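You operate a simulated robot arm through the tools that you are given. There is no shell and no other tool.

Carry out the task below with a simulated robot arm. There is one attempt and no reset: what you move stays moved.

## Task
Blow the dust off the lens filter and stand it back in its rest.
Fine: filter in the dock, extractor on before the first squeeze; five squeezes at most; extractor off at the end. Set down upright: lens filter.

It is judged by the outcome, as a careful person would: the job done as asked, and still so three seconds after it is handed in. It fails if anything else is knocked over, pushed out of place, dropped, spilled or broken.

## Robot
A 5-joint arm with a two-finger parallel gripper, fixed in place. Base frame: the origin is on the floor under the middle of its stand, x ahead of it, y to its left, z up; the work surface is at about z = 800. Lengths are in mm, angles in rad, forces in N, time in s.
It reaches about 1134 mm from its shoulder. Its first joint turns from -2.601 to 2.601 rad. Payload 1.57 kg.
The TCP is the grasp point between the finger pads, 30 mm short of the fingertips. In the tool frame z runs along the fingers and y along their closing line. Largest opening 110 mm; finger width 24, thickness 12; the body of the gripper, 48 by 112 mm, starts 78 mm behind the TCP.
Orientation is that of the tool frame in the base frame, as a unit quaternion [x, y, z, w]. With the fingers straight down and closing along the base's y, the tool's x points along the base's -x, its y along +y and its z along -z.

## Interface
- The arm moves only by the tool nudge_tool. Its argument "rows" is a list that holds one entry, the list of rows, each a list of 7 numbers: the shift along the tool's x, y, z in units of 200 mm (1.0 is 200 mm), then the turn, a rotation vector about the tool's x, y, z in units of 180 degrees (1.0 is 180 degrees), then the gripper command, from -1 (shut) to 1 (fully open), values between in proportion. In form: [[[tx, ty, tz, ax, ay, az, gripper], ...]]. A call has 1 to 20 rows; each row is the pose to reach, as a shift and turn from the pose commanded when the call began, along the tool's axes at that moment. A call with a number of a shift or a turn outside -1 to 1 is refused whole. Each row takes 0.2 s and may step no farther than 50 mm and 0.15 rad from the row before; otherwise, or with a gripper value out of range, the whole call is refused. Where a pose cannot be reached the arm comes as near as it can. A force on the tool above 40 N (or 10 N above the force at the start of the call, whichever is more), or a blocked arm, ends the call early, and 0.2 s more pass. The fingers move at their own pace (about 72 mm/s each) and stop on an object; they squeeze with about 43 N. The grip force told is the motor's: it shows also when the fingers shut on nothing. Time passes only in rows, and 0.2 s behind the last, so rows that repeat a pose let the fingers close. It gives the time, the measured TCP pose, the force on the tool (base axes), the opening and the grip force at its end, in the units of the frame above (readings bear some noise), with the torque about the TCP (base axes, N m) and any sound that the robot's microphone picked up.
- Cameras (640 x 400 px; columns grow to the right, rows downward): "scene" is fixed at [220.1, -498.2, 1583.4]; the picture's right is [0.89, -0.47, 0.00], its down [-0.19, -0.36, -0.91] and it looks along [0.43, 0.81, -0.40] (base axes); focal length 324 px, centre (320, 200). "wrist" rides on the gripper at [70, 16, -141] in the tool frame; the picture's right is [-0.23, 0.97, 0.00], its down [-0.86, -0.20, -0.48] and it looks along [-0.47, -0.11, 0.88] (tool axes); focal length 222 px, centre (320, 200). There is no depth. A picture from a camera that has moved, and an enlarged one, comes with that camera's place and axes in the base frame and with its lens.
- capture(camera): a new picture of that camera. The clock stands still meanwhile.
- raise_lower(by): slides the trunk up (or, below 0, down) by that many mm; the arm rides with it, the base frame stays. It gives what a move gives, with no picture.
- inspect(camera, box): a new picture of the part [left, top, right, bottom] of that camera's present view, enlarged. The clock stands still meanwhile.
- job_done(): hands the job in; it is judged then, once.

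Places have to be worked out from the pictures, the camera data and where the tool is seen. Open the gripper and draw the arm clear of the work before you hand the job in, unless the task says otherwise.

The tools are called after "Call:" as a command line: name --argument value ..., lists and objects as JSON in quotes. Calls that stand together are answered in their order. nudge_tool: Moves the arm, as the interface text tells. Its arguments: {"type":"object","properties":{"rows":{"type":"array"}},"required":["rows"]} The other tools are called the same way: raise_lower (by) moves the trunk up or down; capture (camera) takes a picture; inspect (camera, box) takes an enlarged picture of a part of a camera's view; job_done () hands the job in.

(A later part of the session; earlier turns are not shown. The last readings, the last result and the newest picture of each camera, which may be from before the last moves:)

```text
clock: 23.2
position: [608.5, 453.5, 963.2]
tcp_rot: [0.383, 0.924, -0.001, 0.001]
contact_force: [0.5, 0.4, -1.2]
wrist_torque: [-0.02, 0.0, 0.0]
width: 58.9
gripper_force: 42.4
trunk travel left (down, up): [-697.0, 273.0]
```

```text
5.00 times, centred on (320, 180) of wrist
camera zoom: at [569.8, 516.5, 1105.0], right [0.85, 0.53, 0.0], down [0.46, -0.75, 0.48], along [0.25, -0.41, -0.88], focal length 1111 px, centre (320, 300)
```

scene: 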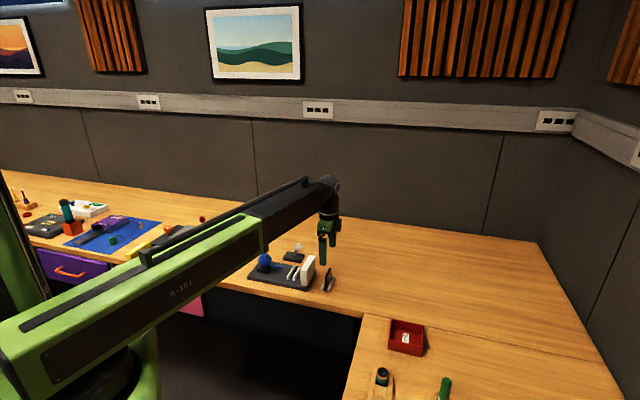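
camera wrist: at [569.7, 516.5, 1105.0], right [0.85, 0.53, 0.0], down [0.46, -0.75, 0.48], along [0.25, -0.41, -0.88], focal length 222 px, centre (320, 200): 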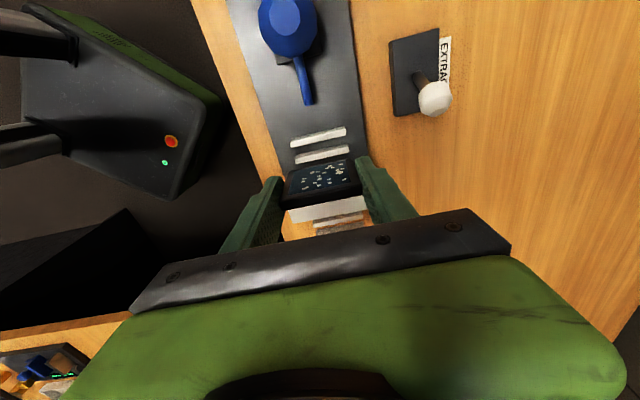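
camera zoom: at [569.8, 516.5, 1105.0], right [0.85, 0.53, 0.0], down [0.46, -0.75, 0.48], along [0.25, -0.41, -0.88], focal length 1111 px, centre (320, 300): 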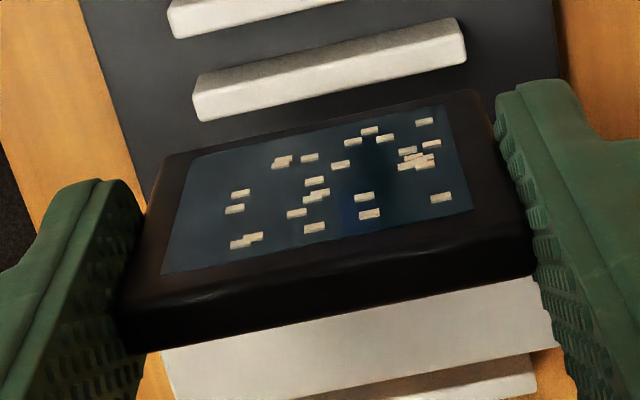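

The camera pose is stable, so the differences in TCP readings are just noise. By this view the filter is over the slot to within about 1–2 mm. I'll lower until the filter's bottom edge is just above the bar tops, where parallax is small, and compare directly.

Call:
raise_lower --by -70

Call:
inspect --camera "wrist" --box '[260, 120, 380, 210]'

Call:
inspect --camera "scene" --box '[270, 235, 330, 295]'

```text
clock: 24.3
position: [606.7, 454.5, 893.7]
tcp_rot: [0.382, 0.924, -0.001, 0.0]
contact_force: [0.0, -1.1, 0.0]
wrist_torque: [-0.03, -0.02, 0.03]
width: 59.2
gripper_force: 43.3
trunk travel left (down, up): [-627.0, 343.0]
```

```text
4.44 times, centred on (320, 165) of wrist
camera zoom: at [569.8, 516.4, 1035.1], right [0.85, 0.53, 0.0], down [0.46, -0.75, 0.48], along [0.25, -0.41, -0.88], focal length 987 px, centre (320, 356)
```

zoom: 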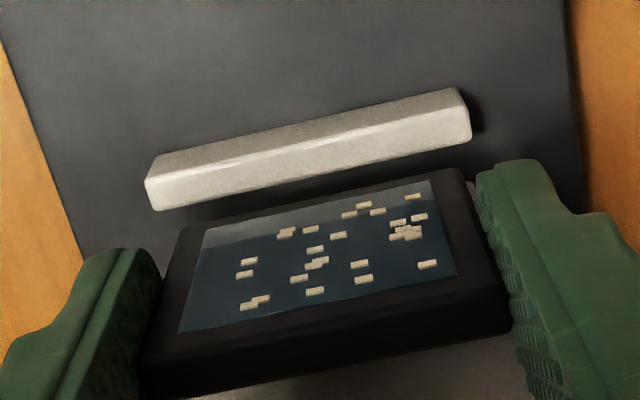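

```text
6.67 times, centred on (300, 265) of scene
camera zoom: at [220.1, -498.2, 1583.4], right [0.89, -0.47, 0.0], down [-0.19, -0.36, -0.91], along [0.43, 0.81, -0.4], focal length 2162 px, centre (453, -233)
```

zoom: 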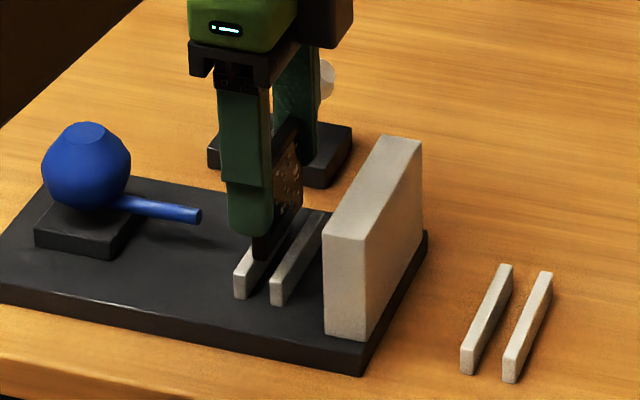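

Both views show the filter's bottom over the slot, about 1 mm closer to the −e1 bar. I'll shift 1 mm towards +e1, lower a little more and check again.

Call:
nudge_tool --rows '[[[-0.005, 0, 0, 0, 0, 0, 0.0], [-0.005, 0, 0, 0, 0, 0, 0.0]]]'

Call:
raise_lower --by -8

Call:
inspect --camera "wrist" --box '[260, 130, 380, 210]'

Call:
inspect --camera "scene" --box '[280, 250, 320, 290]'

```text
clock: 24.9
position: [608.6, 453.8, 894.4]
tcp_rot: [0.383, 0.924, 0.001, 0.0]
contact_force: [0.1, 0.1, 0.0]
wrist_torque: [-0.01, -0.02, -0.01]
width: 59.1
gripper_force: 43.4
trunk travel left (down, up): [-627.0, 343.0]
```

```text
clock: 25.4
position: [607.9, 453.0, 887.8]
tcp_rot: [0.382, 0.924, 0.0, 0.0]
contact_force: [-0.3, -0.1, -0.4]
wrist_torque: [0.0, 0.0, 0.01]
width: 59.1
gripper_force: 42.7
trunk travel left (down, up): [-619.0, 351.0]
```

```text
5.00 times, centred on (320, 170) of wrist
camera zoom: at [570.7, 515.4, 1027.0], right [0.85, 0.53, 0.0], down [0.46, -0.75, 0.48], along [0.25, -0.41, -0.88], focal length 1111 px, centre (320, 350)
```

zoom: 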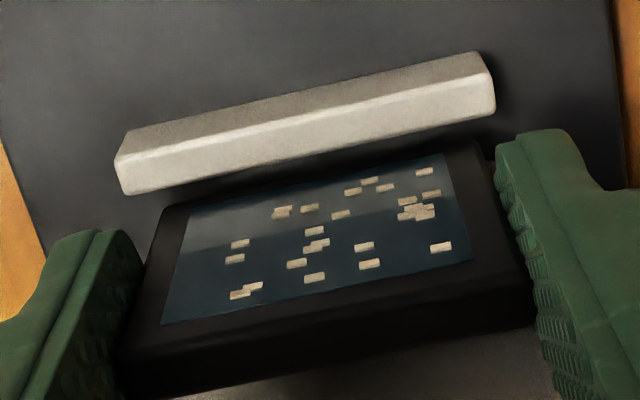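

```text
10.00 times, centred on (300, 270) of scene
camera zoom: at [220.1, -498.2, 1583.4], right [0.89, -0.47, 0.0], down [-0.19, -0.36, -0.91], along [0.43, 0.81, -0.4], focal length 3244 px, centre (520, -500)
```

zoom: 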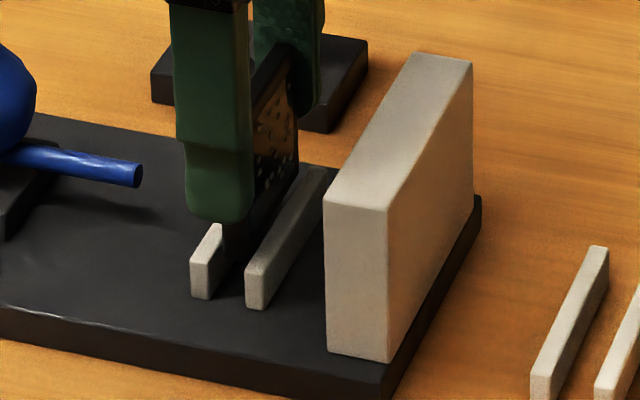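

The filter is between the two bars with clearance on both sides, slightly nearer the +e1 bar. I'll shift back 0.5 mm and lower into the slot in small steps, watching the force.

Call:
nudge_tool --rows '[[[0.0025, 0, 0, 0, 0, 0, 0.0], [0.0025, 0, 0, 0, 0, 0, 0.0]]]'

Call:
raise_lower --by -10

Call:
inspect --camera "wrist" --box '[260, 130, 380, 210]'

Call:
inspect --camera "scene" --box '[280, 250, 320, 290]'

```text
clock: 26.0
position: [607.1, 454.3, 885.9]
tcp_rot: [0.383, 0.924, 0.0, -0.001]
contact_force: [-0.8, -0.2, -0.9]
wrist_torque: [0.01, 0.0, -0.03]
width: 58.8
gripper_force: 42.9
trunk travel left (down, up): [-619.0, 351.0]
```

```text
clock: 26.6
position: [606.8, 454.3, 875.7]
tcp_rot: [0.384, 0.923, 0.0, 0.0]
contact_force: [-0.1, -0.5, 0.6]
wrist_torque: [0.02, 0.01, -0.01]
width: 58.9
gripper_force: 43.5
trunk travel left (down, up): [-609.0, 361.0]
```

```text
5.00 times, centred on (320, 170) of wrist
camera zoom: at [570.3, 515.8, 1017.0], right [0.85, 0.53, 0.0], down [0.46, -0.75, 0.48], along [0.25, -0.41, -0.88], focal length 1111 px, centre (320, 350)
```

zoom: 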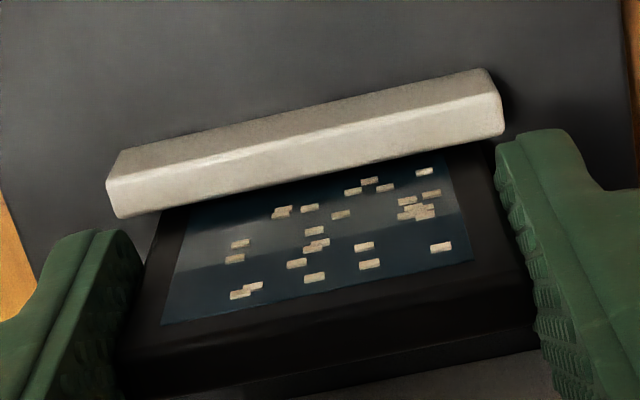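

```text
10.00 times, centred on (300, 270) of scene
camera zoom: at [220.1, -498.2, 1583.4], right [0.89, -0.47, 0.0], down [-0.19, -0.36, -0.91], along [0.43, 0.81, -0.4], focal length 3244 px, centre (520, -500)
```

zoom: 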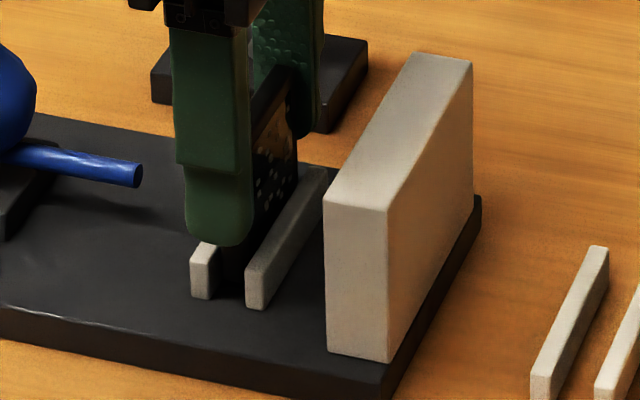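

The filter is down between the bars with no contact force. I'll keep lowering in small steps until it touches the plate.

Call:
raise_lower --by -4

Call:
raise_lower --by -2

Call:
inspect --camera "scene" --box '[280, 250, 320, 290]'

```text
clock: 27.1
position: [607.4, 454.2, 872.3]
tcp_rot: [0.382, 0.924, 0.0, 0.0]
contact_force: [0.1, 0.0, -0.6]
wrist_torque: [0.02, -0.01, 0.01]
width: 58.9
gripper_force: 43.0
trunk travel left (down, up): [-605.0, 365.0]
```

```text
clock: 27.7
position: [608.1, 454.3, 869.9]
tcp_rot: [0.383, 0.924, 0.0, 0.0]
contact_force: [-0.3, -0.5, 1.2]
wrist_torque: [-0.01, 0.01, 0.01]
width: 59.0
gripper_force: 43.2
trunk travel left (down, up): [-603.0, 367.0]
```

```text
10.00 times, centred on (300, 270) of scene
camera zoom: at [220.1, -498.2, 1583.4], right [0.89, -0.47, 0.0], down [-0.19, -0.36, -0.91], along [0.43, 0.81, -0.4], focal length 3244 px, centre (520, -500)
```

zoom: 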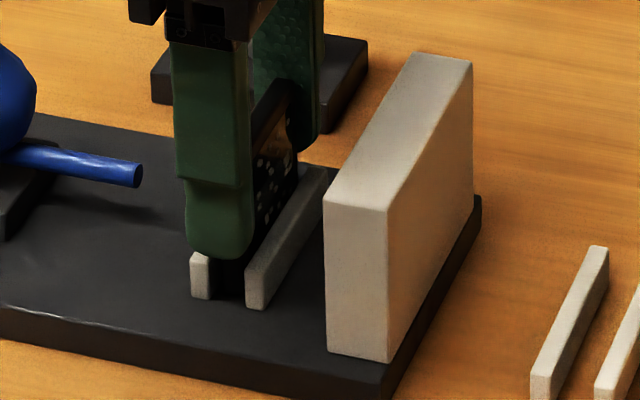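

No contact yet: the trunk is 16 mm above its height at pickup, and the plate is about 12–14 mm thick. I'll continue down 1–2 mm at a time.

Call:
raise_lower --by -1.5

Call:
raise_lower --by -1

```text
clock: 28.2
position: [605.8, 454.2, 869.4]
tcp_rot: [0.383, 0.924, 0.001, 0.0]
contact_force: [6.0, 4.3, 23.9]
wrist_torque: [-0.02, -0.1, 0.03]
width: 59.2
gripper_force: 42.8
trunk travel left (down, up): [-602.0, 368.0]
```

```text
clock: 28.6
position: [606.9, 452.8, 869.2]
tcp_rot: [0.382, 0.924, 0.001, 0.002]
contact_force: [0.8, 1.9, 27.9]
wrist_torque: [-0.21, 0.2, 0.01]
width: 58.8
gripper_force: 42.6
trunk travel left (down, up): [-601.0, 369.0]
stopped: the force on the tool passed its limit at 42 N (the readings are from after the stop); the commanded pose is now the measured one
```

The filter has touched the plate, with an upward reaction of about 25 N. I'll raise by about a millimetre to relieve the pressure before opening.

Call:
raise_lower --by 0.8

Call:
inspect --camera "wrist" --box '[260, 130, 380, 210]'

Call:
inspect --camera "scene" --box '[280, 250, 320, 290]'

```text
clock: 29.1
position: [607.9, 453.2, 869.6]
tcp_rot: [0.383, 0.924, 0.002, 0.001]
contact_force: [-4.0, -1.9, 15.6]
wrist_torque: [-0.2, 0.23, 0.03]
width: 59.2
gripper_force: 43.0
trunk travel left (down, up): [-602.0, 368.0]
```

```text
5.00 times, centred on (320, 170) of wrist
camera zoom: at [569.5, 515.3, 1010.8], right [0.85, 0.53, 0.0], down [0.46, -0.75, 0.48], along [0.25, -0.41, -0.88], focal length 1111 px, centre (320, 350)
```

zoom: 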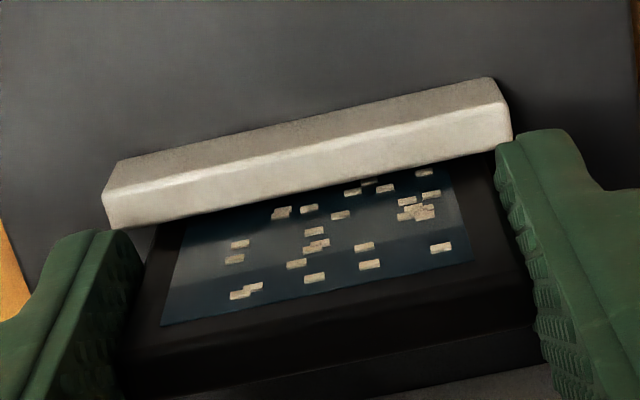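

```text
10.00 times, centred on (300, 270) of scene
camera zoom: at [220.1, -498.2, 1583.4], right [0.89, -0.47, 0.0], down [-0.19, -0.36, -0.91], along [0.43, 0.81, -0.4], focal length 3244 px, centre (520, -500)
```

zoom: 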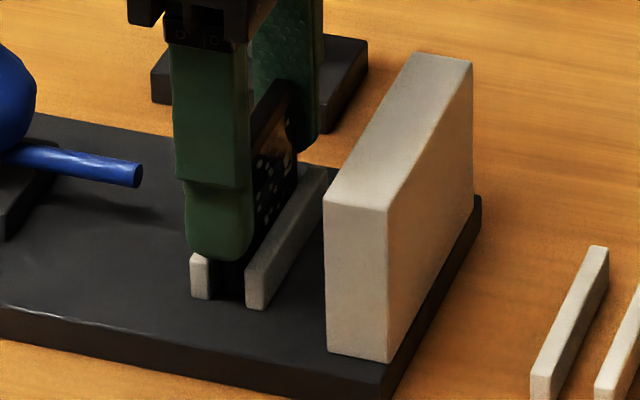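

There's still about 15 N of contact, so I'll raise slightly more.

Call:
raise_lower --by 0.7

```text
clock: 29.6
position: [609.1, 454.0, 869.9]
tcp_rot: [0.383, 0.924, 0.001, 0.001]
contact_force: [-1.7, -0.9, 4.6]
wrist_torque: [-0.18, 0.15, -0.02]
width: 58.8
gripper_force: 43.4
trunk travel left (down, up): [-603.0, 367.0]
```

The contact force is down to about 5 N, so the filter rests on the plate. I'll open the fingers gradually to release it.

Call:
nudge_tool --rows '[[[0, 0, 0, 0, 0, 0, 0.1], [0, 0, 0, 0, 0, 0, 0.2], [0, 0, 0, 0, 0, 0, 0.5], [0, 0, 0, 0, 0, 0, 0.8], [0, 0, 0, 0, 0, 0, 0.8]]]'

Call:
inspect --camera "wrist" --box '[230, 120, 410, 230]'

Call:
inspect --camera "scene" --box '[270, 240, 330, 290]'

```text
clock: 30.9
position: [608.3, 454.0, 870.4]
tcp_rot: [0.383, 0.924, 0.001, 0.0]
contact_force: [-0.3, -0.5, 0.0]
wrist_torque: [-0.02, 0.04, -0.03]
width: 99.2
gripper_force: 0.0
trunk travel left (down, up): [-603.0, 367.0]
```

```text
3.56 times, centred on (320, 175) of wrist
camera zoom: at [570.7, 516.1, 1010.6], right [0.85, 0.53, 0.0], down [0.46, -0.75, 0.48], along [0.25, -0.41, -0.88], focal length 790 px, centre (320, 289)
```

zoom: 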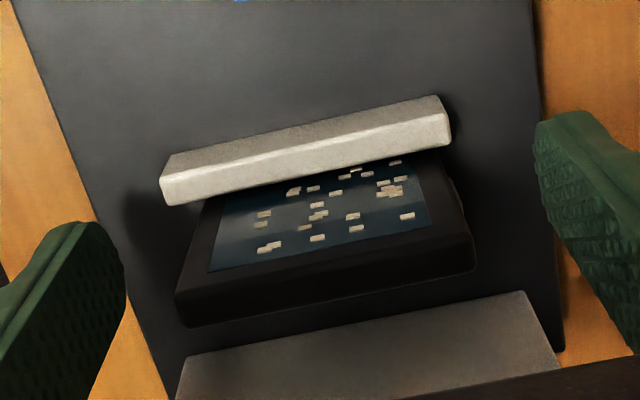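

```text
8.00 times, centred on (300, 265) of scene
camera zoom: at [220.1, -498.2, 1583.4], right [0.89, -0.47, 0.0], down [-0.19, -0.36, -0.91], along [0.43, 0.81, -0.4], focal length 2595 px, centre (480, -320)
```

zoom: 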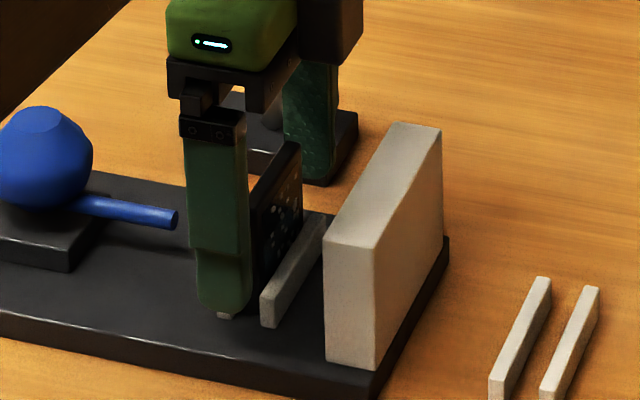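

The filter stands on its own in the dock, dusty face towards the nozzle, and the lever is on. I'll raise straight up and move over the bulb.

Call:
raise_lower --by 90

Call:
nudge_tool --rows '[[[0.12, 0, 0, 0, 0, 0, 1], [0.3, -0.003, 0, 0, 0, 0, 1], [0.48, -0.006, 0, 0, 0, 0, 1], [0.5965, -0.006, 0, 0, 0, 0, 1], [0.5965, -0.006, 0, 0, 0, 0, 1]]]'

Call:
inspect --camera "wrist" --box '[220, 80, 420, 240]'

Call:
inspect --camera "scene" --box '[230, 210, 330, 300]'

```text
clock: 32.1
position: [608.6, 455.6, 959.9]
tcp_rot: [0.383, 0.924, 0.001, 0.0]
contact_force: [0.1, 0.0, -0.9]
wrist_torque: [0.0, -0.03, 0.02]
width: 98.7
gripper_force: 0.2
trunk travel left (down, up): [-693.0, 277.0]
```

```text
clock: 33.3
position: [522.0, 538.3, 960.5]
tcp_rot: [0.383, 0.924, 0.001, 0.001]
contact_force: [0.0, 0.7, -0.1]
wrist_torque: [-0.02, 0.03, 0.02]
width: 109.6
gripper_force: 0.1
trunk travel left (down, up): [-693.0, 277.0]
```

```text
2.50 times, centred on (320, 160) of wrist
camera zoom: at [484.9, 600.1, 1100.6], right [0.85, 0.53, 0.0], down [0.46, -0.75, 0.48], along [0.25, -0.41, -0.88], focal length 555 px, centre (320, 300)
```

zoom: 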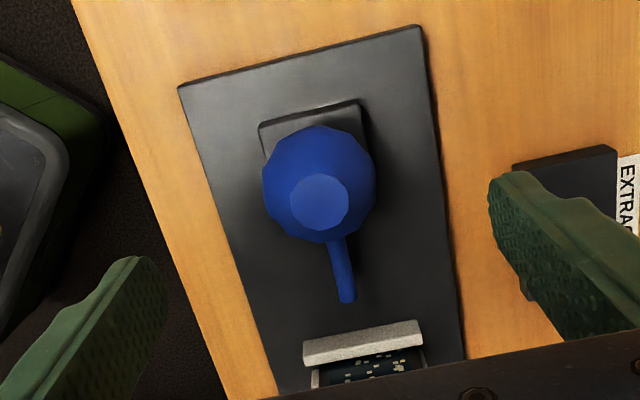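

```text
4.44 times, centred on (280, 255) of scene
camera zoom: at [220.1, -498.2, 1583.4], right [0.89, -0.47, 0.0], down [-0.19, -0.36, -0.91], along [0.43, 0.81, -0.4], focal length 1442 px, centre (498, -44)
```

zoom: 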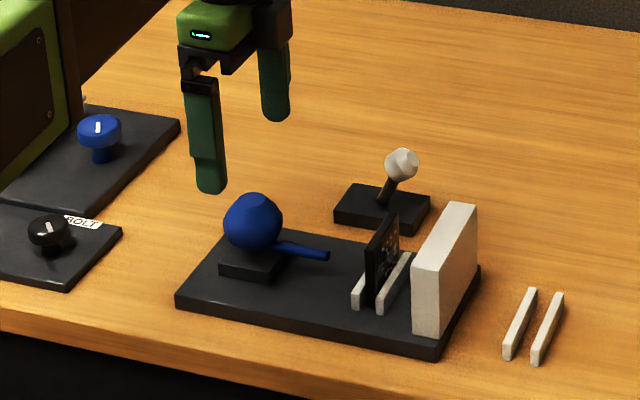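

The bulb is centred between the open fingers to within about 1 mm, and the filter stands upright in the dock. I'll nudge slightly and lower around the bulb, keeping the tips above the pedestal.

Call:
nudge_tool --rows '[[[-0.004, -0.004, 0, 0, 0, 0, 1], [-0.004, -0.004, 0, 0, 0, 0, 1]]]'

Call:
raise_lower --by -60

Call:
raise_lower --by -34

Call:
inspect --camera "wrist" --box '[190, 80, 440, 250]'

Call:
inspect --camera "scene" --box '[230, 220, 330, 300]'

```text
clock: 33.9
position: [523.3, 537.1, 958.7]
tcp_rot: [0.382, 0.924, 0.0, 0.0]
contact_force: [-0.3, 0.3, 0.2]
wrist_torque: [-0.02, -0.02, 0.01]
width: 110.2
gripper_force: 0.0
trunk travel left (down, up): [-693.0, 277.0]
```

```text
clock: 34.9
position: [523.4, 537.8, 899.6]
tcp_rot: [0.383, 0.924, 0.001, 0.0]
contact_force: [-0.4, -0.1, -0.5]
wrist_torque: [-0.01, -0.01, 0.01]
width: 110.1
gripper_force: 0.1
trunk travel left (down, up): [-633.0, 337.0]
```

```text
clock: 35.7
position: [522.4, 537.0, 865.8]
tcp_rot: [0.383, 0.924, 0.001, 0.0]
contact_force: [0.8, 0.8, 0.1]
wrist_torque: [-0.02, 0.01, 0.0]
width: 109.9
gripper_force: 0.0
trunk travel left (down, up): [-599.0, 371.0]
```

```text
2.35 times, centred on (315, 165) of wrist
camera zoom: at [485.4, 598.7, 1006.6], right [0.85, 0.53, 0.0], down [0.46, -0.75, 0.48], along [0.25, -0.41, -0.88], focal length 523 px, centre (332, 282)
```

zoom: 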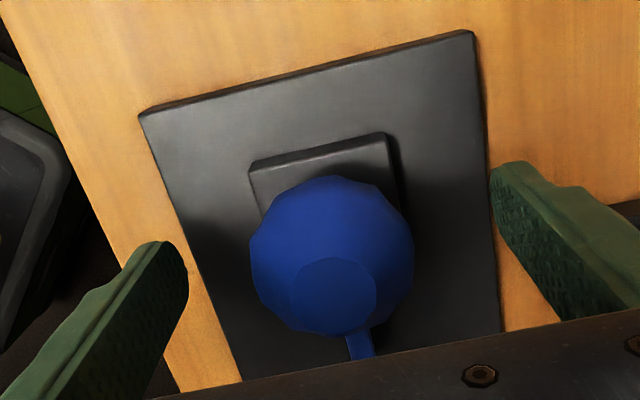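

```text
5.00 times, centred on (280, 260) of scene
camera zoom: at [220.1, -498.2, 1583.4], right [0.89, -0.47, 0.0], down [-0.19, -0.36, -0.91], along [0.43, 0.81, -0.4], focal length 1622 px, centre (520, -100)
```

zoom: 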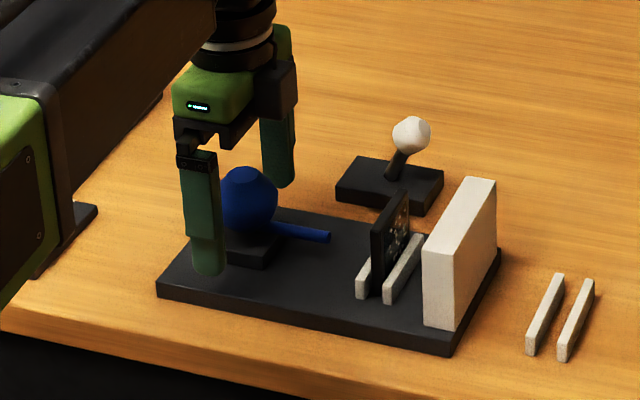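

The fingers are on either side of the bulb, centred, with the tips above the pedestal. First squeeze: close on it and read the opening, force and any sound.

Call:
nudge_tool --rows '[[[0, 0, 0, 0, 0, 0, 0.2], [0, 0, 0, 0, 0, 0, -0.4], [0, 0, 0, 0, 0, 0, -1], [0, 0, 0, 0, 0, 0, -1], [0, 0, 0, 0, 0, 0, -1]]]'

Call:
inspect --camera "scene" --box '[230, 220, 330, 300]'

Call:
inspect --camera "wrist" --box '[190, 80, 440, 250]'

```text
clock: 36.9
position: [523.8, 537.2, 866.3]
tcp_rot: [0.382, 0.924, 0.001, 0.0]
contact_force: [1.5, 2.4, 0.8]
wrist_torque: [-0.47, 0.44, -0.04]
width: 46.9
gripper_force: 44.5
trunk travel left (down, up): [-599.0, 371.0]
```

```text
5.00 times, centred on (280, 260) of scene
camera zoom: at [220.1, -498.2, 1583.4], right [0.89, -0.47, 0.0], down [-0.19, -0.36, -0.91], along [0.43, 0.81, -0.4], focal length 1622 px, centre (520, -100)
```

zoom: 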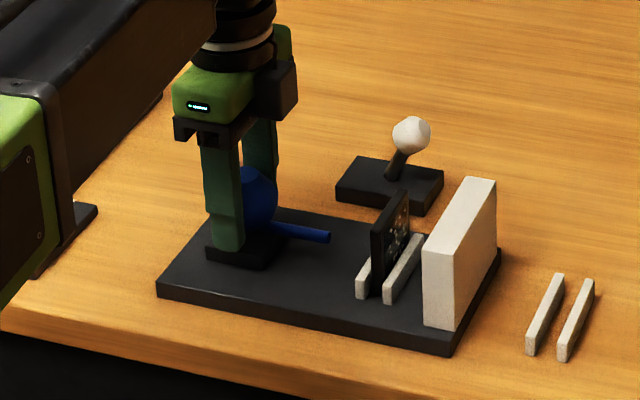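

```text
2.35 times, centred on (315, 165) of wrist
camera zoom: at [485.6, 598.9, 1006.4], right [0.85, 0.53, 0.0], down [0.46, -0.75, 0.48], along [0.25, -0.41, -0.88], focal length 523 px, centre (332, 282)
```

zoom: 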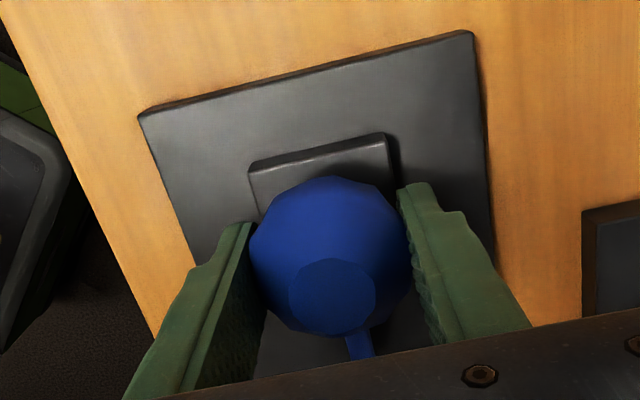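

The grip is at 46.9 mm and 44.5 N on the bulb, with no sound reported. I'll release to complete the squeeze, then compare the dust on the filter.

Call:
nudge_tool --rows '[[[0, 0, 0, 0, 0, 0, 0.2], [0, 0, 0, 0, 0, 0, 0.5], [0, 0, 0, 0, 0, 0, 0.5]]]'

Call:
inspect --camera "scene" --box '[280, 250, 320, 290]'

Call:
inspect --camera "wrist" --box '[190, 80, 440, 250]'

```text
clock: 37.7
position: [523.2, 538.5, 865.7]
tcp_rot: [0.383, 0.924, 0.001, 0.001]
contact_force: [0.2, 0.5, -0.8]
wrist_torque: [-0.03, 0.02, -0.02]
width: 82.5
gripper_force: 0.1
trunk travel left (down, up): [-599.0, 371.0]
```

```text
10.00 times, centred on (300, 270) of scene
camera zoom: at [220.1, -498.2, 1583.4], right [0.89, -0.47, 0.0], down [-0.19, -0.36, -0.91], along [0.43, 0.81, -0.4], focal length 3244 px, centre (520, -500)
```

zoom: 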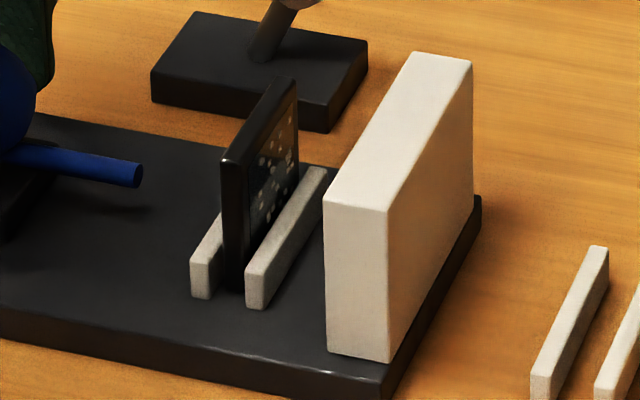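

```text
2.35 times, centred on (315, 165) of wrist
camera zoom: at [485.4, 598.7, 1006.6], right [0.85, 0.53, 0.0], down [0.46, -0.75, 0.48], along [0.25, -0.41, -0.88], focal length 523 px, centre (332, 282)
```

zoom: 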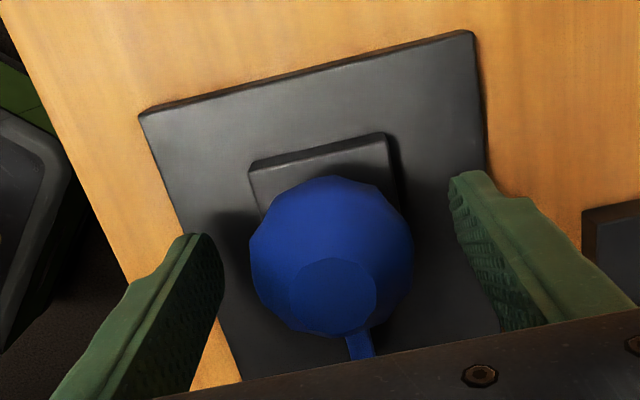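

I'll raise and move back a little to view the filter's dusty face with the wrist camera and count the remaining specks.

Call:
raise_lower --by 95

Call:
nudge_tool --rows '[[[-0.15, 0, 0, 0, 0, 0, 0.5], [-0.3, 0, 0, 0, 0, 0, 0.5], [-0.3, 0, 0, 0, 0, 0, 0.5]]]'

Call:
capture --camera "wrist"

Call:
inspect --camera "wrist" --box '[270, 140, 370, 220]'

```text
clock: 39.0
position: [523.2, 536.9, 960.7]
tcp_rot: [0.383, 0.924, 0.001, 0.001]
contact_force: [-0.5, 0.1, 0.9]
wrist_torque: [0.0, -0.01, 0.01]
width: 82.5
gripper_force: 0.0
trunk travel left (down, up): [-694.0, 276.0]
```

```text
clock: 39.8
position: [566.5, 493.4, 959.7]
tcp_rot: [0.383, 0.924, 0.001, 0.0]
contact_force: [0.0, -0.1, 0.5]
wrist_torque: [0.0, 0.02, 0.0]
width: 82.3
gripper_force: 0.1
trunk travel left (down, up): [-694.0, 276.0]
```

```text
taken
camera wrist: at [528.8, 555.3, 1101.6], right [0.85, 0.53, 0.0], down [0.46, -0.75, 0.48], along [0.25, -0.41, -0.88], focal length 222 px, centre (320, 200)
```

wrist: 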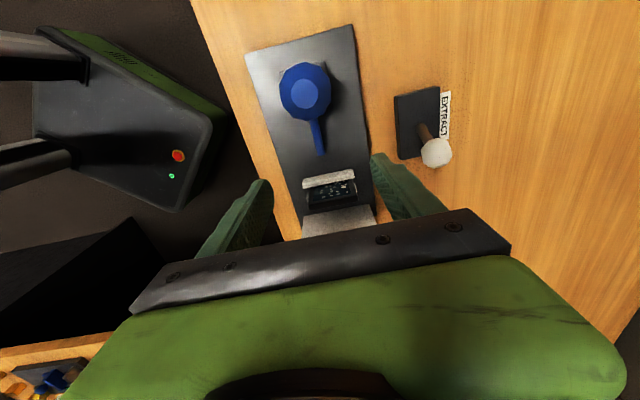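

```text
5.00 times, centred on (320, 180) of wrist
camera zoom: at [528.8, 555.3, 1101.6], right [0.85, 0.53, 0.0], down [0.46, -0.75, 0.48], along [0.25, -0.41, -0.88], focal length 1111 px, centre (320, 300)
```

zoom: 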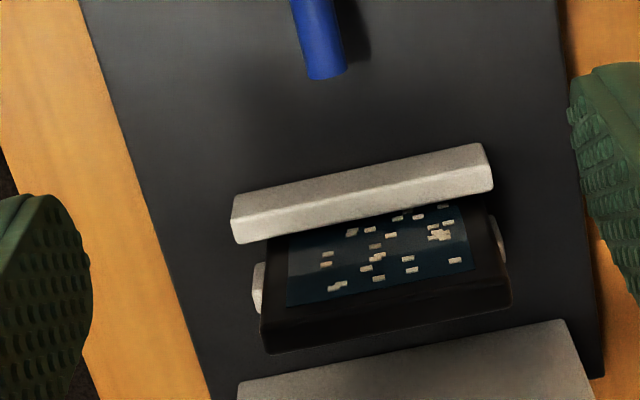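

The specks look much the same as before. I'll zoom closer to count them exactly and compare with the earlier picture.

Call:
inspect --camera "wrist" --box '[300, 165, 365, 215]'

Call:
inspect --camera "scene" --box '[285, 235, 320, 270]'

```text
8.00 times, centred on (332, 190) of wrist
camera zoom: at [528.8, 555.3, 1101.6], right [0.85, 0.53, 0.0], down [0.46, -0.75, 0.48], along [0.25, -0.41, -0.88], focal length 1777 px, centre (220, 280)
```

zoom: 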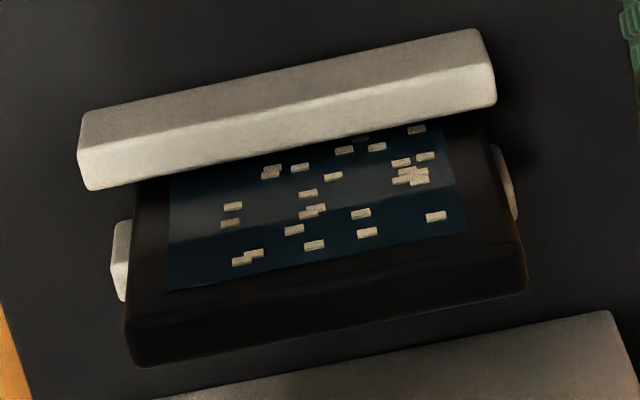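

```text
11.43 times, centred on (302, 252) of scene
camera zoom: at [220.1, -498.2, 1583.4], right [0.89, -0.47, 0.0], down [-0.19, -0.36, -0.91], along [0.43, 0.81, -0.4], focal length 3707 px, centre (520, -400)
```

zoom: 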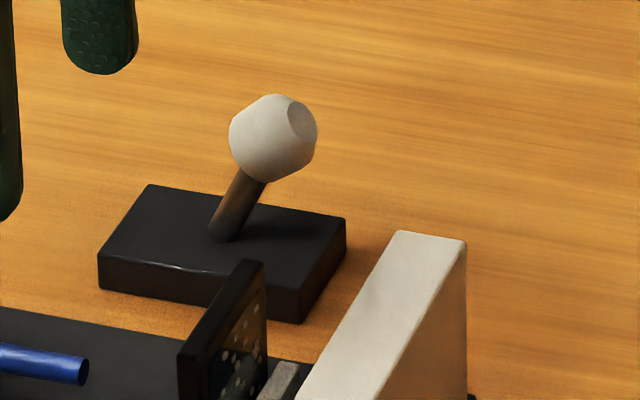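

All the specks are still there, so the first squeeze had no visible effect, or more squeezes are needed. I'll return to the bulb, a touch lower and better centred, and do a second, longer squeeze.

Call:
nudge_tool --rows '[[[0.15, -0.002, 0, 0, 0, 0, 0.8], [0.295, -0.003, 0, 0, 0, 0, 0.8], [0.295, -0.003, 0, 0, 0, 0, 0.8]]]'

Call:
raise_lower --by -98

Call:
inspect --camera "wrist" --box '[230, 110, 410, 230]'

Call:
inspect --camera "scene" --box '[245, 240, 295, 285]'

```text
clock: 40.6
position: [522.0, 536.3, 960.7]
tcp_rot: [0.383, 0.924, 0.001, 0.001]
contact_force: [0.2, 0.3, 0.1]
wrist_torque: [0.02, -0.02, 0.01]
width: 98.9
gripper_force: 0.1
trunk travel left (down, up): [-694.0, 276.0]
```

```text
clock: 41.9
position: [522.6, 536.9, 862.8]
tcp_rot: [0.383, 0.924, 0.0, 0.0]
contact_force: [-0.5, 0.1, 0.7]
wrist_torque: [0.02, 0.03, 0.02]
width: 99.2
gripper_force: 0.2
trunk travel left (down, up): [-596.0, 374.0]
```

```text
3.33 times, centred on (320, 170) of wrist
camera zoom: at [484.8, 597.3, 1003.7], right [0.85, 0.53, 0.0], down [0.46, -0.75, 0.48], along [0.25, -0.41, -0.88], focal length 740 px, centre (320, 300)
```

zoom: 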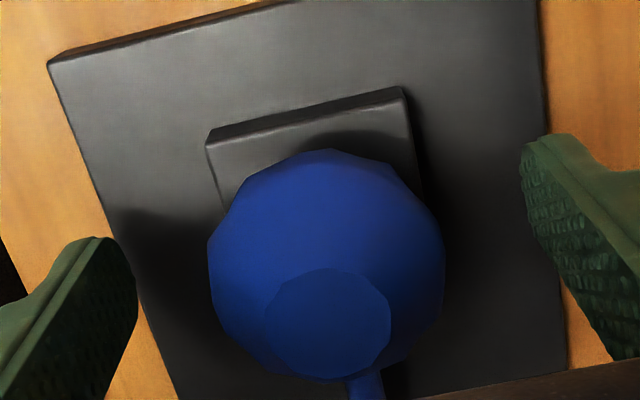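

```text
8.89 times, centred on (270, 262) of scene
camera zoom: at [220.1, -498.2, 1583.4], right [0.89, -0.47, 0.0], down [-0.19, -0.36, -0.91], along [0.43, 0.81, -0.4], focal length 2883 px, centre (764, -356)
```

zoom: 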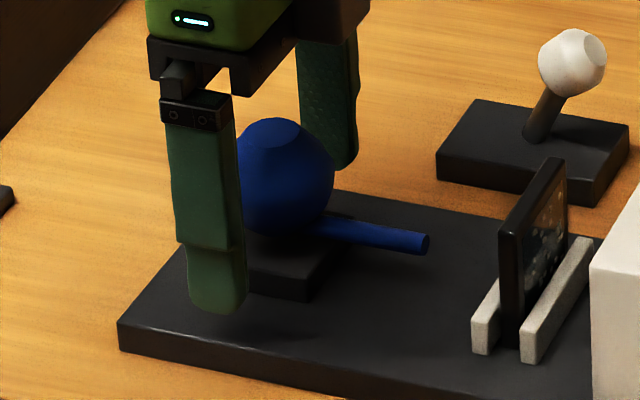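

I'll recentre by about 2 mm on the bulb and make the second squeeze, holding it a little longer.

Call:
nudge_tool --rows '[[[0.008, 0.0075, 0, 0, 0, 0, 0.6], [0.008, 0.0075, 0, 0, 0, 0, 0.2], [0.008, 0.0075, 0, 0, 0, 0, -0.3], [0.008, 0.0075, 0, 0, 0, 0, -1], [0.008, 0.0075, 0, 0, 0, 0, -1], [0.008, 0.0075, 0, 0, 0, 0, -1], [0.008, 0.0075, 0, 0, 0, 0, -1], [0.008, 0.0075, 0, 0, 0, 0, -1]]]'

Call:
inspect --camera "wrist" --box '[230, 110, 410, 230]'

Call:
inspect --camera "scene" --box '[245, 240, 325, 295]'

```text
clock: 43.7
position: [522.3, 539.2, 862.5]
tcp_rot: [0.383, 0.924, 0.001, 0.0]
contact_force: [-3.6, -2.2, -1.7]
wrist_torque: [-0.52, 0.53, -0.02]
width: 47.0
gripper_force: 44.5
trunk travel left (down, up): [-596.0, 374.0]
```

```text
3.33 times, centred on (320, 170) of wrist
camera zoom: at [484.7, 599.8, 1003.7], right [0.85, 0.53, 0.0], down [0.46, -0.75, 0.48], along [0.25, -0.41, -0.88], focal length 740 px, centre (320, 300)
```

zoom: 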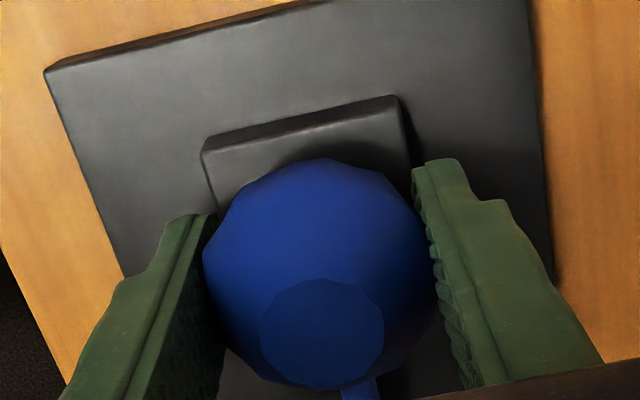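

```text
7.27 times, centred on (285, 268) of scene
camera zoom: at [220.1, -498.2, 1583.4], right [0.89, -0.47, 0.0], down [-0.19, -0.36, -0.91], along [0.43, 0.81, -0.4], focal length 2359 px, centre (574, -291)
```

zoom: 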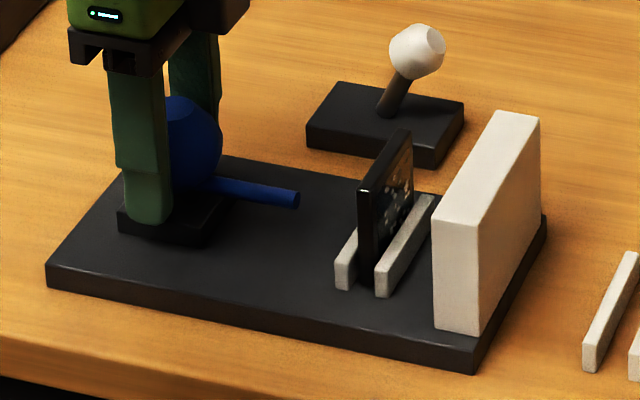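

The squeeze again stopped at 47 mm and 44.5 N. I'll release and look at the filter's face again before deciding on another squeeze.

Call:
nudge_tool --rows '[[[0, 0, 0, 0, 0, 0, 0.2], [0, 0, 0, 0, 0, 0, 0.8], [0, 0, 0, 0, 0, 0, 0.8]]]'

Call:
raise_lower --by 98

Call:
nudge_tool --rows '[[[-0.15, 0, 0, 0, 0, 0, 0.8], [-0.3, 0, 0, 0, 0, 0, 0.8], [-0.3, 0, 0, 0, 0, 0, 0.8]]]'

Call:
inspect --camera "wrist" --box '[290, 150, 370, 215]'

Call:
capture --camera "wrist"

```text
clock: 44.5
position: [522.2, 539.1, 862.4]
tcp_rot: [0.383, 0.924, 0.0, 0.001]
contact_force: [1.5, 0.1, 1.0]
wrist_torque: [-0.01, -0.01, 0.01]
width: 99.0
gripper_force: 0.1
trunk travel left (down, up): [-596.0, 374.0]
```

```text
clock: 45.8
position: [521.6, 538.6, 960.2]
tcp_rot: [0.383, 0.924, 0.001, 0.0]
contact_force: [-0.1, 0.2, 0.4]
wrist_torque: [0.0, 0.0, 0.02]
width: 98.9
gripper_force: 0.1
trunk travel left (down, up): [-694.0, 276.0]
```

```text
clock: 46.6
position: [563.2, 496.3, 961.5]
tcp_rot: [0.383, 0.924, 0.001, 0.001]
contact_force: [-0.4, -0.2, 0.5]
wrist_torque: [0.01, 0.02, -0.03]
width: 98.9
gripper_force: 0.0
trunk travel left (down, up): [-694.0, 276.0]
```

```text
6.15 times, centred on (330, 182) of wrist
camera zoom: at [525.6, 558.0, 1101.6], right [0.85, 0.53, 0.0], down [0.46, -0.75, 0.48], along [0.25, -0.41, -0.88], focal length 1367 px, centre (258, 308)
```

zoom: 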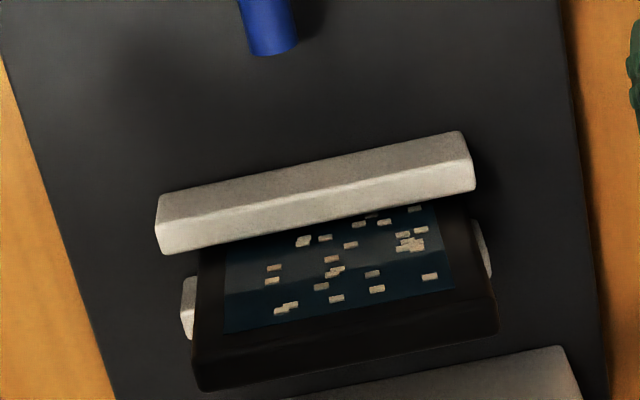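

```text
taken
camera wrist: at [525.6, 558.0, 1101.6], right [0.85, 0.53, 0.0], down [0.46, -0.75, 0.48], along [0.25, -0.41, -0.88], focal length 222 px, centre (320, 200)
```

wrist: 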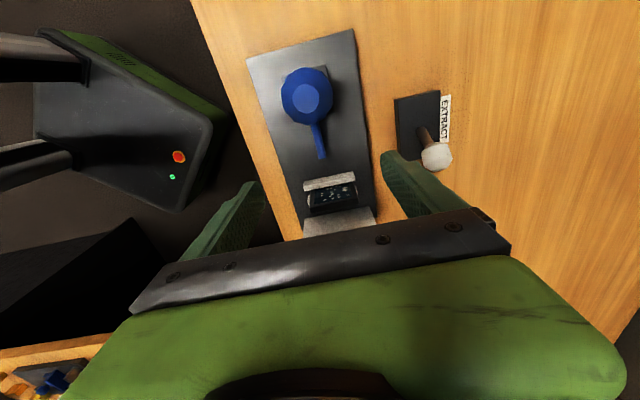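

The specks are still unchanged after two squeezes. I'll take a tight scene zoom of the filter and the lever as a baseline, so I can detect changes without moving away from the bulb.

Call:
inspect --camera "scene" --box '[290, 255, 314, 279]'

Call:
inspect --camera "scene" --box '[280, 235, 310, 260]'

Call:
inspect --camera "wrist" --box '[380, 80, 470, 190]'

Call:
inspect --camera "wrist" --box '[270, 60, 350, 165]'

```text
16.00 times, centred on (302, 267) of scene
camera zoom: at [220.1, -498.2, 1583.4], right [0.89, -0.47, 0.0], down [-0.19, -0.36, -0.91], along [0.43, 0.81, -0.4], focal length 5190 px, centre (608, -872)
```

zoom: 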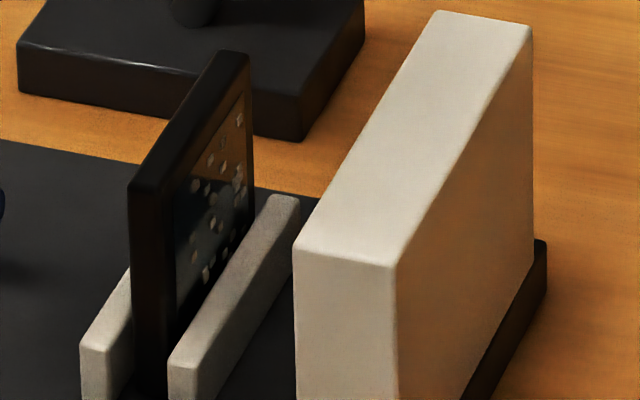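

```text
16.00 times, centred on (295, 248) of scene
camera zoom: at [220.1, -498.2, 1583.4], right [0.89, -0.47, 0.0], down [-0.19, -0.36, -0.91], along [0.43, 0.81, -0.4], focal length 5190 px, centre (720, -560)
```

zoom: 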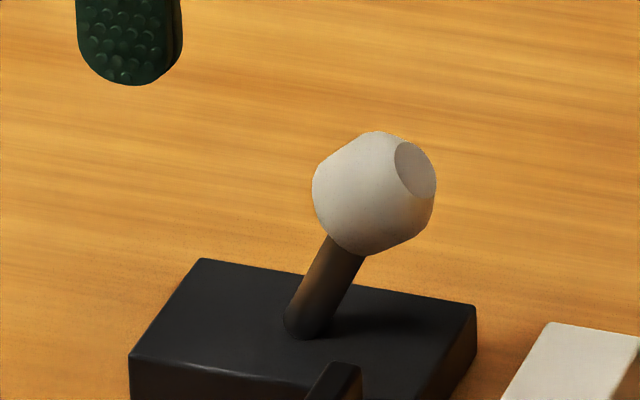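

```text
3.64 times, centred on (425, 135) of wrist
camera zoom: at [525.6, 558.0, 1101.6], right [0.85, 0.53, 0.0], down [0.46, -0.75, 0.48], along [0.25, -0.41, -0.88], focal length 808 px, centre (-62, 436)
```

zoom: 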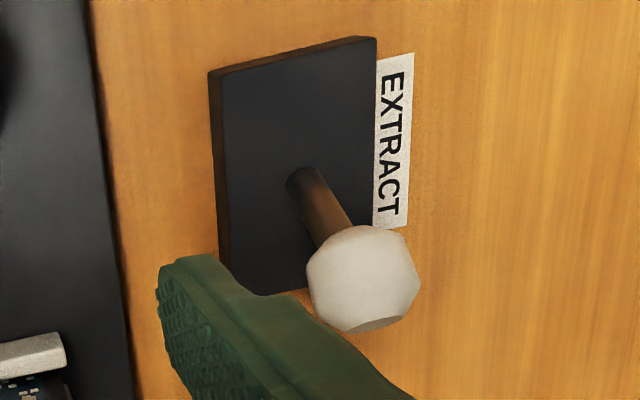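

```text
3.81 times, centred on (310, 112) of wrist
camera zoom: at [525.6, 558.0, 1101.6], right [0.85, 0.53, 0.0], down [0.46, -0.75, 0.48], along [0.25, -0.41, -0.88], focal length 846 px, centre (358, 533)
```

zoom: 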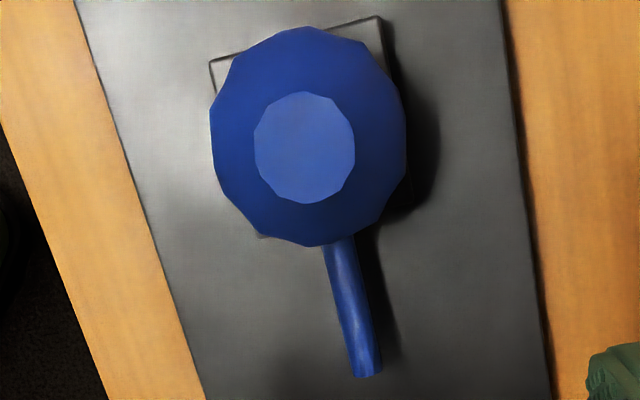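

The lever is fully over and the filter is seated. Three squeezes remain within the limit, so I'll return to the bulb and make the third one a brisk close followed by a release, then compare the specks.

Call:
nudge_tool --rows '[[[0.15, 0, 0, 0, 0, 0, 0.8], [0.3, 0, 0, 0, 0, 0, 0.4], [0.3, 0, 0, 0, 0, 0, 0.4]]]'

Call:
raise_lower --by -98

Call:
nudge_tool --rows '[[[0, 0, 0, 0, 0, 0, -1], [0, 0, 0, 0, 0, 0, -1], [0, 0, 0, 0, 0, 0, -1], [0, 0, 0, 0, 0, 0, -1]]]'

Call:
inspect --camera "scene" --box '[290, 255, 314, 279]'

```text
clock: 47.4
position: [520.8, 538.3, 961.3]
tcp_rot: [0.382, 0.924, 0.0, 0.0]
contact_force: [0.2, -0.1, -0.3]
wrist_torque: [0.02, 0.0, -0.05]
width: 76.8
gripper_force: 0.0
trunk travel left (down, up): [-694.0, 276.0]
```

```text
clock: 48.7
position: [521.6, 538.7, 862.6]
tcp_rot: [0.383, 0.924, 0.001, 0.001]
contact_force: [-0.5, 0.7, -0.5]
wrist_torque: [-0.01, -0.04, -0.03]
width: 77.1
gripper_force: 0.1
trunk travel left (down, up): [-596.0, 374.0]
```

```text
clock: 49.7
position: [522.6, 540.0, 861.3]
tcp_rot: [0.383, 0.924, 0.001, 0.0]
contact_force: [6.6, 7.1, 0.9]
wrist_torque: [-0.41, 0.45, 0.04]
width: 46.8
gripper_force: 45.1
trunk travel left (down, up): [-596.0, 374.0]
```

```text
16.00 times, centred on (302, 267) of scene
camera zoom: at [220.1, -498.2, 1583.4], right [0.89, -0.47, 0.0], down [-0.19, -0.36, -0.91], along [0.43, 0.81, -0.4], focal length 5190 px, centre (608, -872)
```

zoom: 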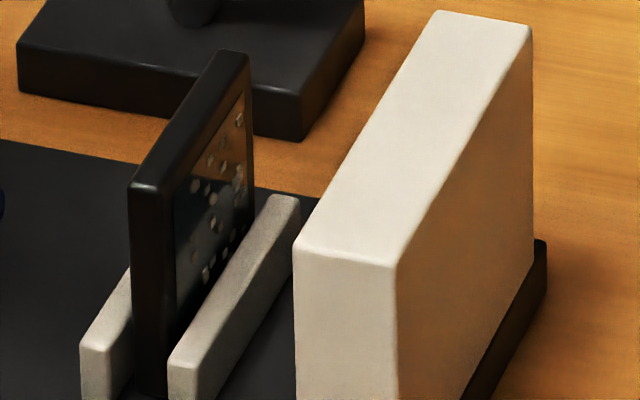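

From this side the specks look unchanged while squeezed. I'll release and check with the wrist camera once more.

Call:
nudge_tool --rows '[[[0, 0, 0, 0, 0, 0, 0.2], [0, 0, 0, 0, 0, 0, 0.6], [0, 0, 0, 0, 0, 0, 0.6]]]'

Call:
raise_lower --by 98

Call:
nudge_tool --rows '[[[-0.15, 0, 0, 0, 0, 0, 0.8], [-0.3, 0, 0, 0, 0, 0, 0.8], [-0.3, 0, 0, 0, 0, 0, 0.8]]]'

Call:
inspect --camera "wrist" --box '[290, 150, 370, 215]'

```text
clock: 50.5
position: [521.8, 538.6, 862.0]
tcp_rot: [0.383, 0.924, 0.001, 0.001]
contact_force: [0.3, -0.2, 1.3]
wrist_torque: [0.01, 0.02, 0.04]
width: 88.2
gripper_force: 0.1
trunk travel left (down, up): [-596.0, 374.0]
```

```text
clock: 51.9
position: [522.0, 539.2, 960.5]
tcp_rot: [0.383, 0.924, 0.001, 0.0]
contact_force: [0.8, -0.2, -1.1]
wrist_torque: [0.03, -0.02, 0.0]
width: 87.9
gripper_force: 0.2
trunk travel left (down, up): [-694.0, 276.0]
```

```text
clock: 52.6
position: [563.0, 495.6, 961.0]
tcp_rot: [0.383, 0.924, 0.0, 0.0]
contact_force: [0.3, 1.3, -0.1]
wrist_torque: [-0.01, -0.01, -0.01]
width: 98.8
gripper_force: 0.2
trunk travel left (down, up): [-694.0, 276.0]
```

```text
6.15 times, centred on (330, 182) of wrist
camera zoom: at [525.7, 557.0, 1101.6], right [0.85, 0.53, 0.0], down [0.46, -0.75, 0.48], along [0.25, -0.41, -0.88], focal length 1367 px, centre (258, 308)
```

zoom: 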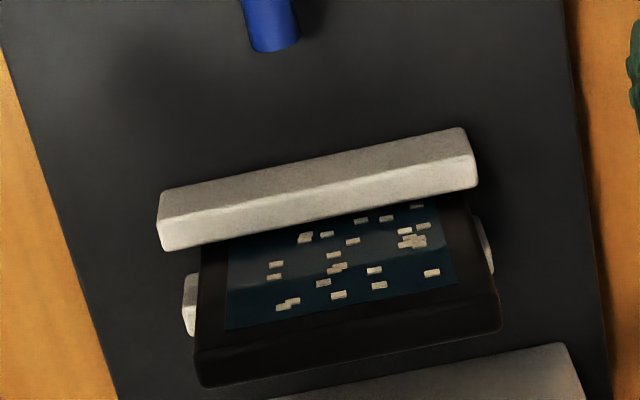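

There's still no effect, so something about these squeezes may be wrong. The opening stopped at 47 mm each time, which matches the pedestal's width, and there was a torque. The fingertips may be hitting the pedestal under the bulb, so I'll measure it closely.

Call:
inspect --camera "scene" --box '[252, 248, 284, 278]'

Call:
inspect --camera "wrist" --box '[275, 55, 345, 130]'

```text
13.33 times, centred on (268, 263) of scene
camera zoom: at [220.1, -498.2, 1583.4], right [0.89, -0.47, 0.0], down [-0.19, -0.36, -0.91], along [0.43, 0.81, -0.4], focal length 4325 px, centre (1013, -640)
```

zoom: 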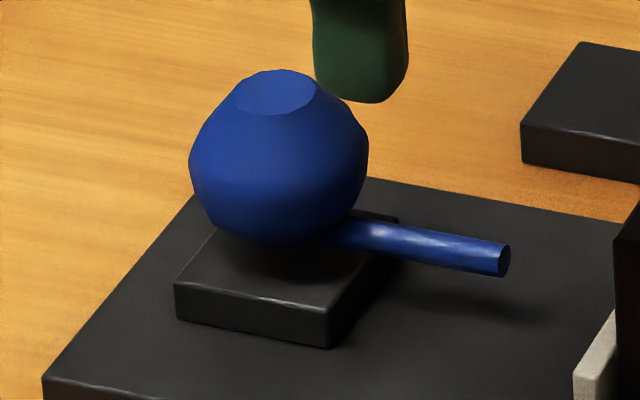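

```text
5.33 times, centred on (310, 92) of wrist
camera zoom: at [525.7, 557.0, 1101.6], right [0.85, 0.53, 0.0], down [0.46, -0.75, 0.48], along [0.25, -0.41, -0.88], focal length 1185 px, centre (373, 773)
```

zoom: 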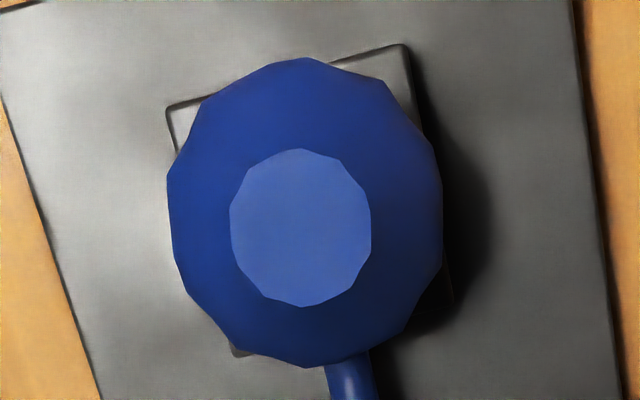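

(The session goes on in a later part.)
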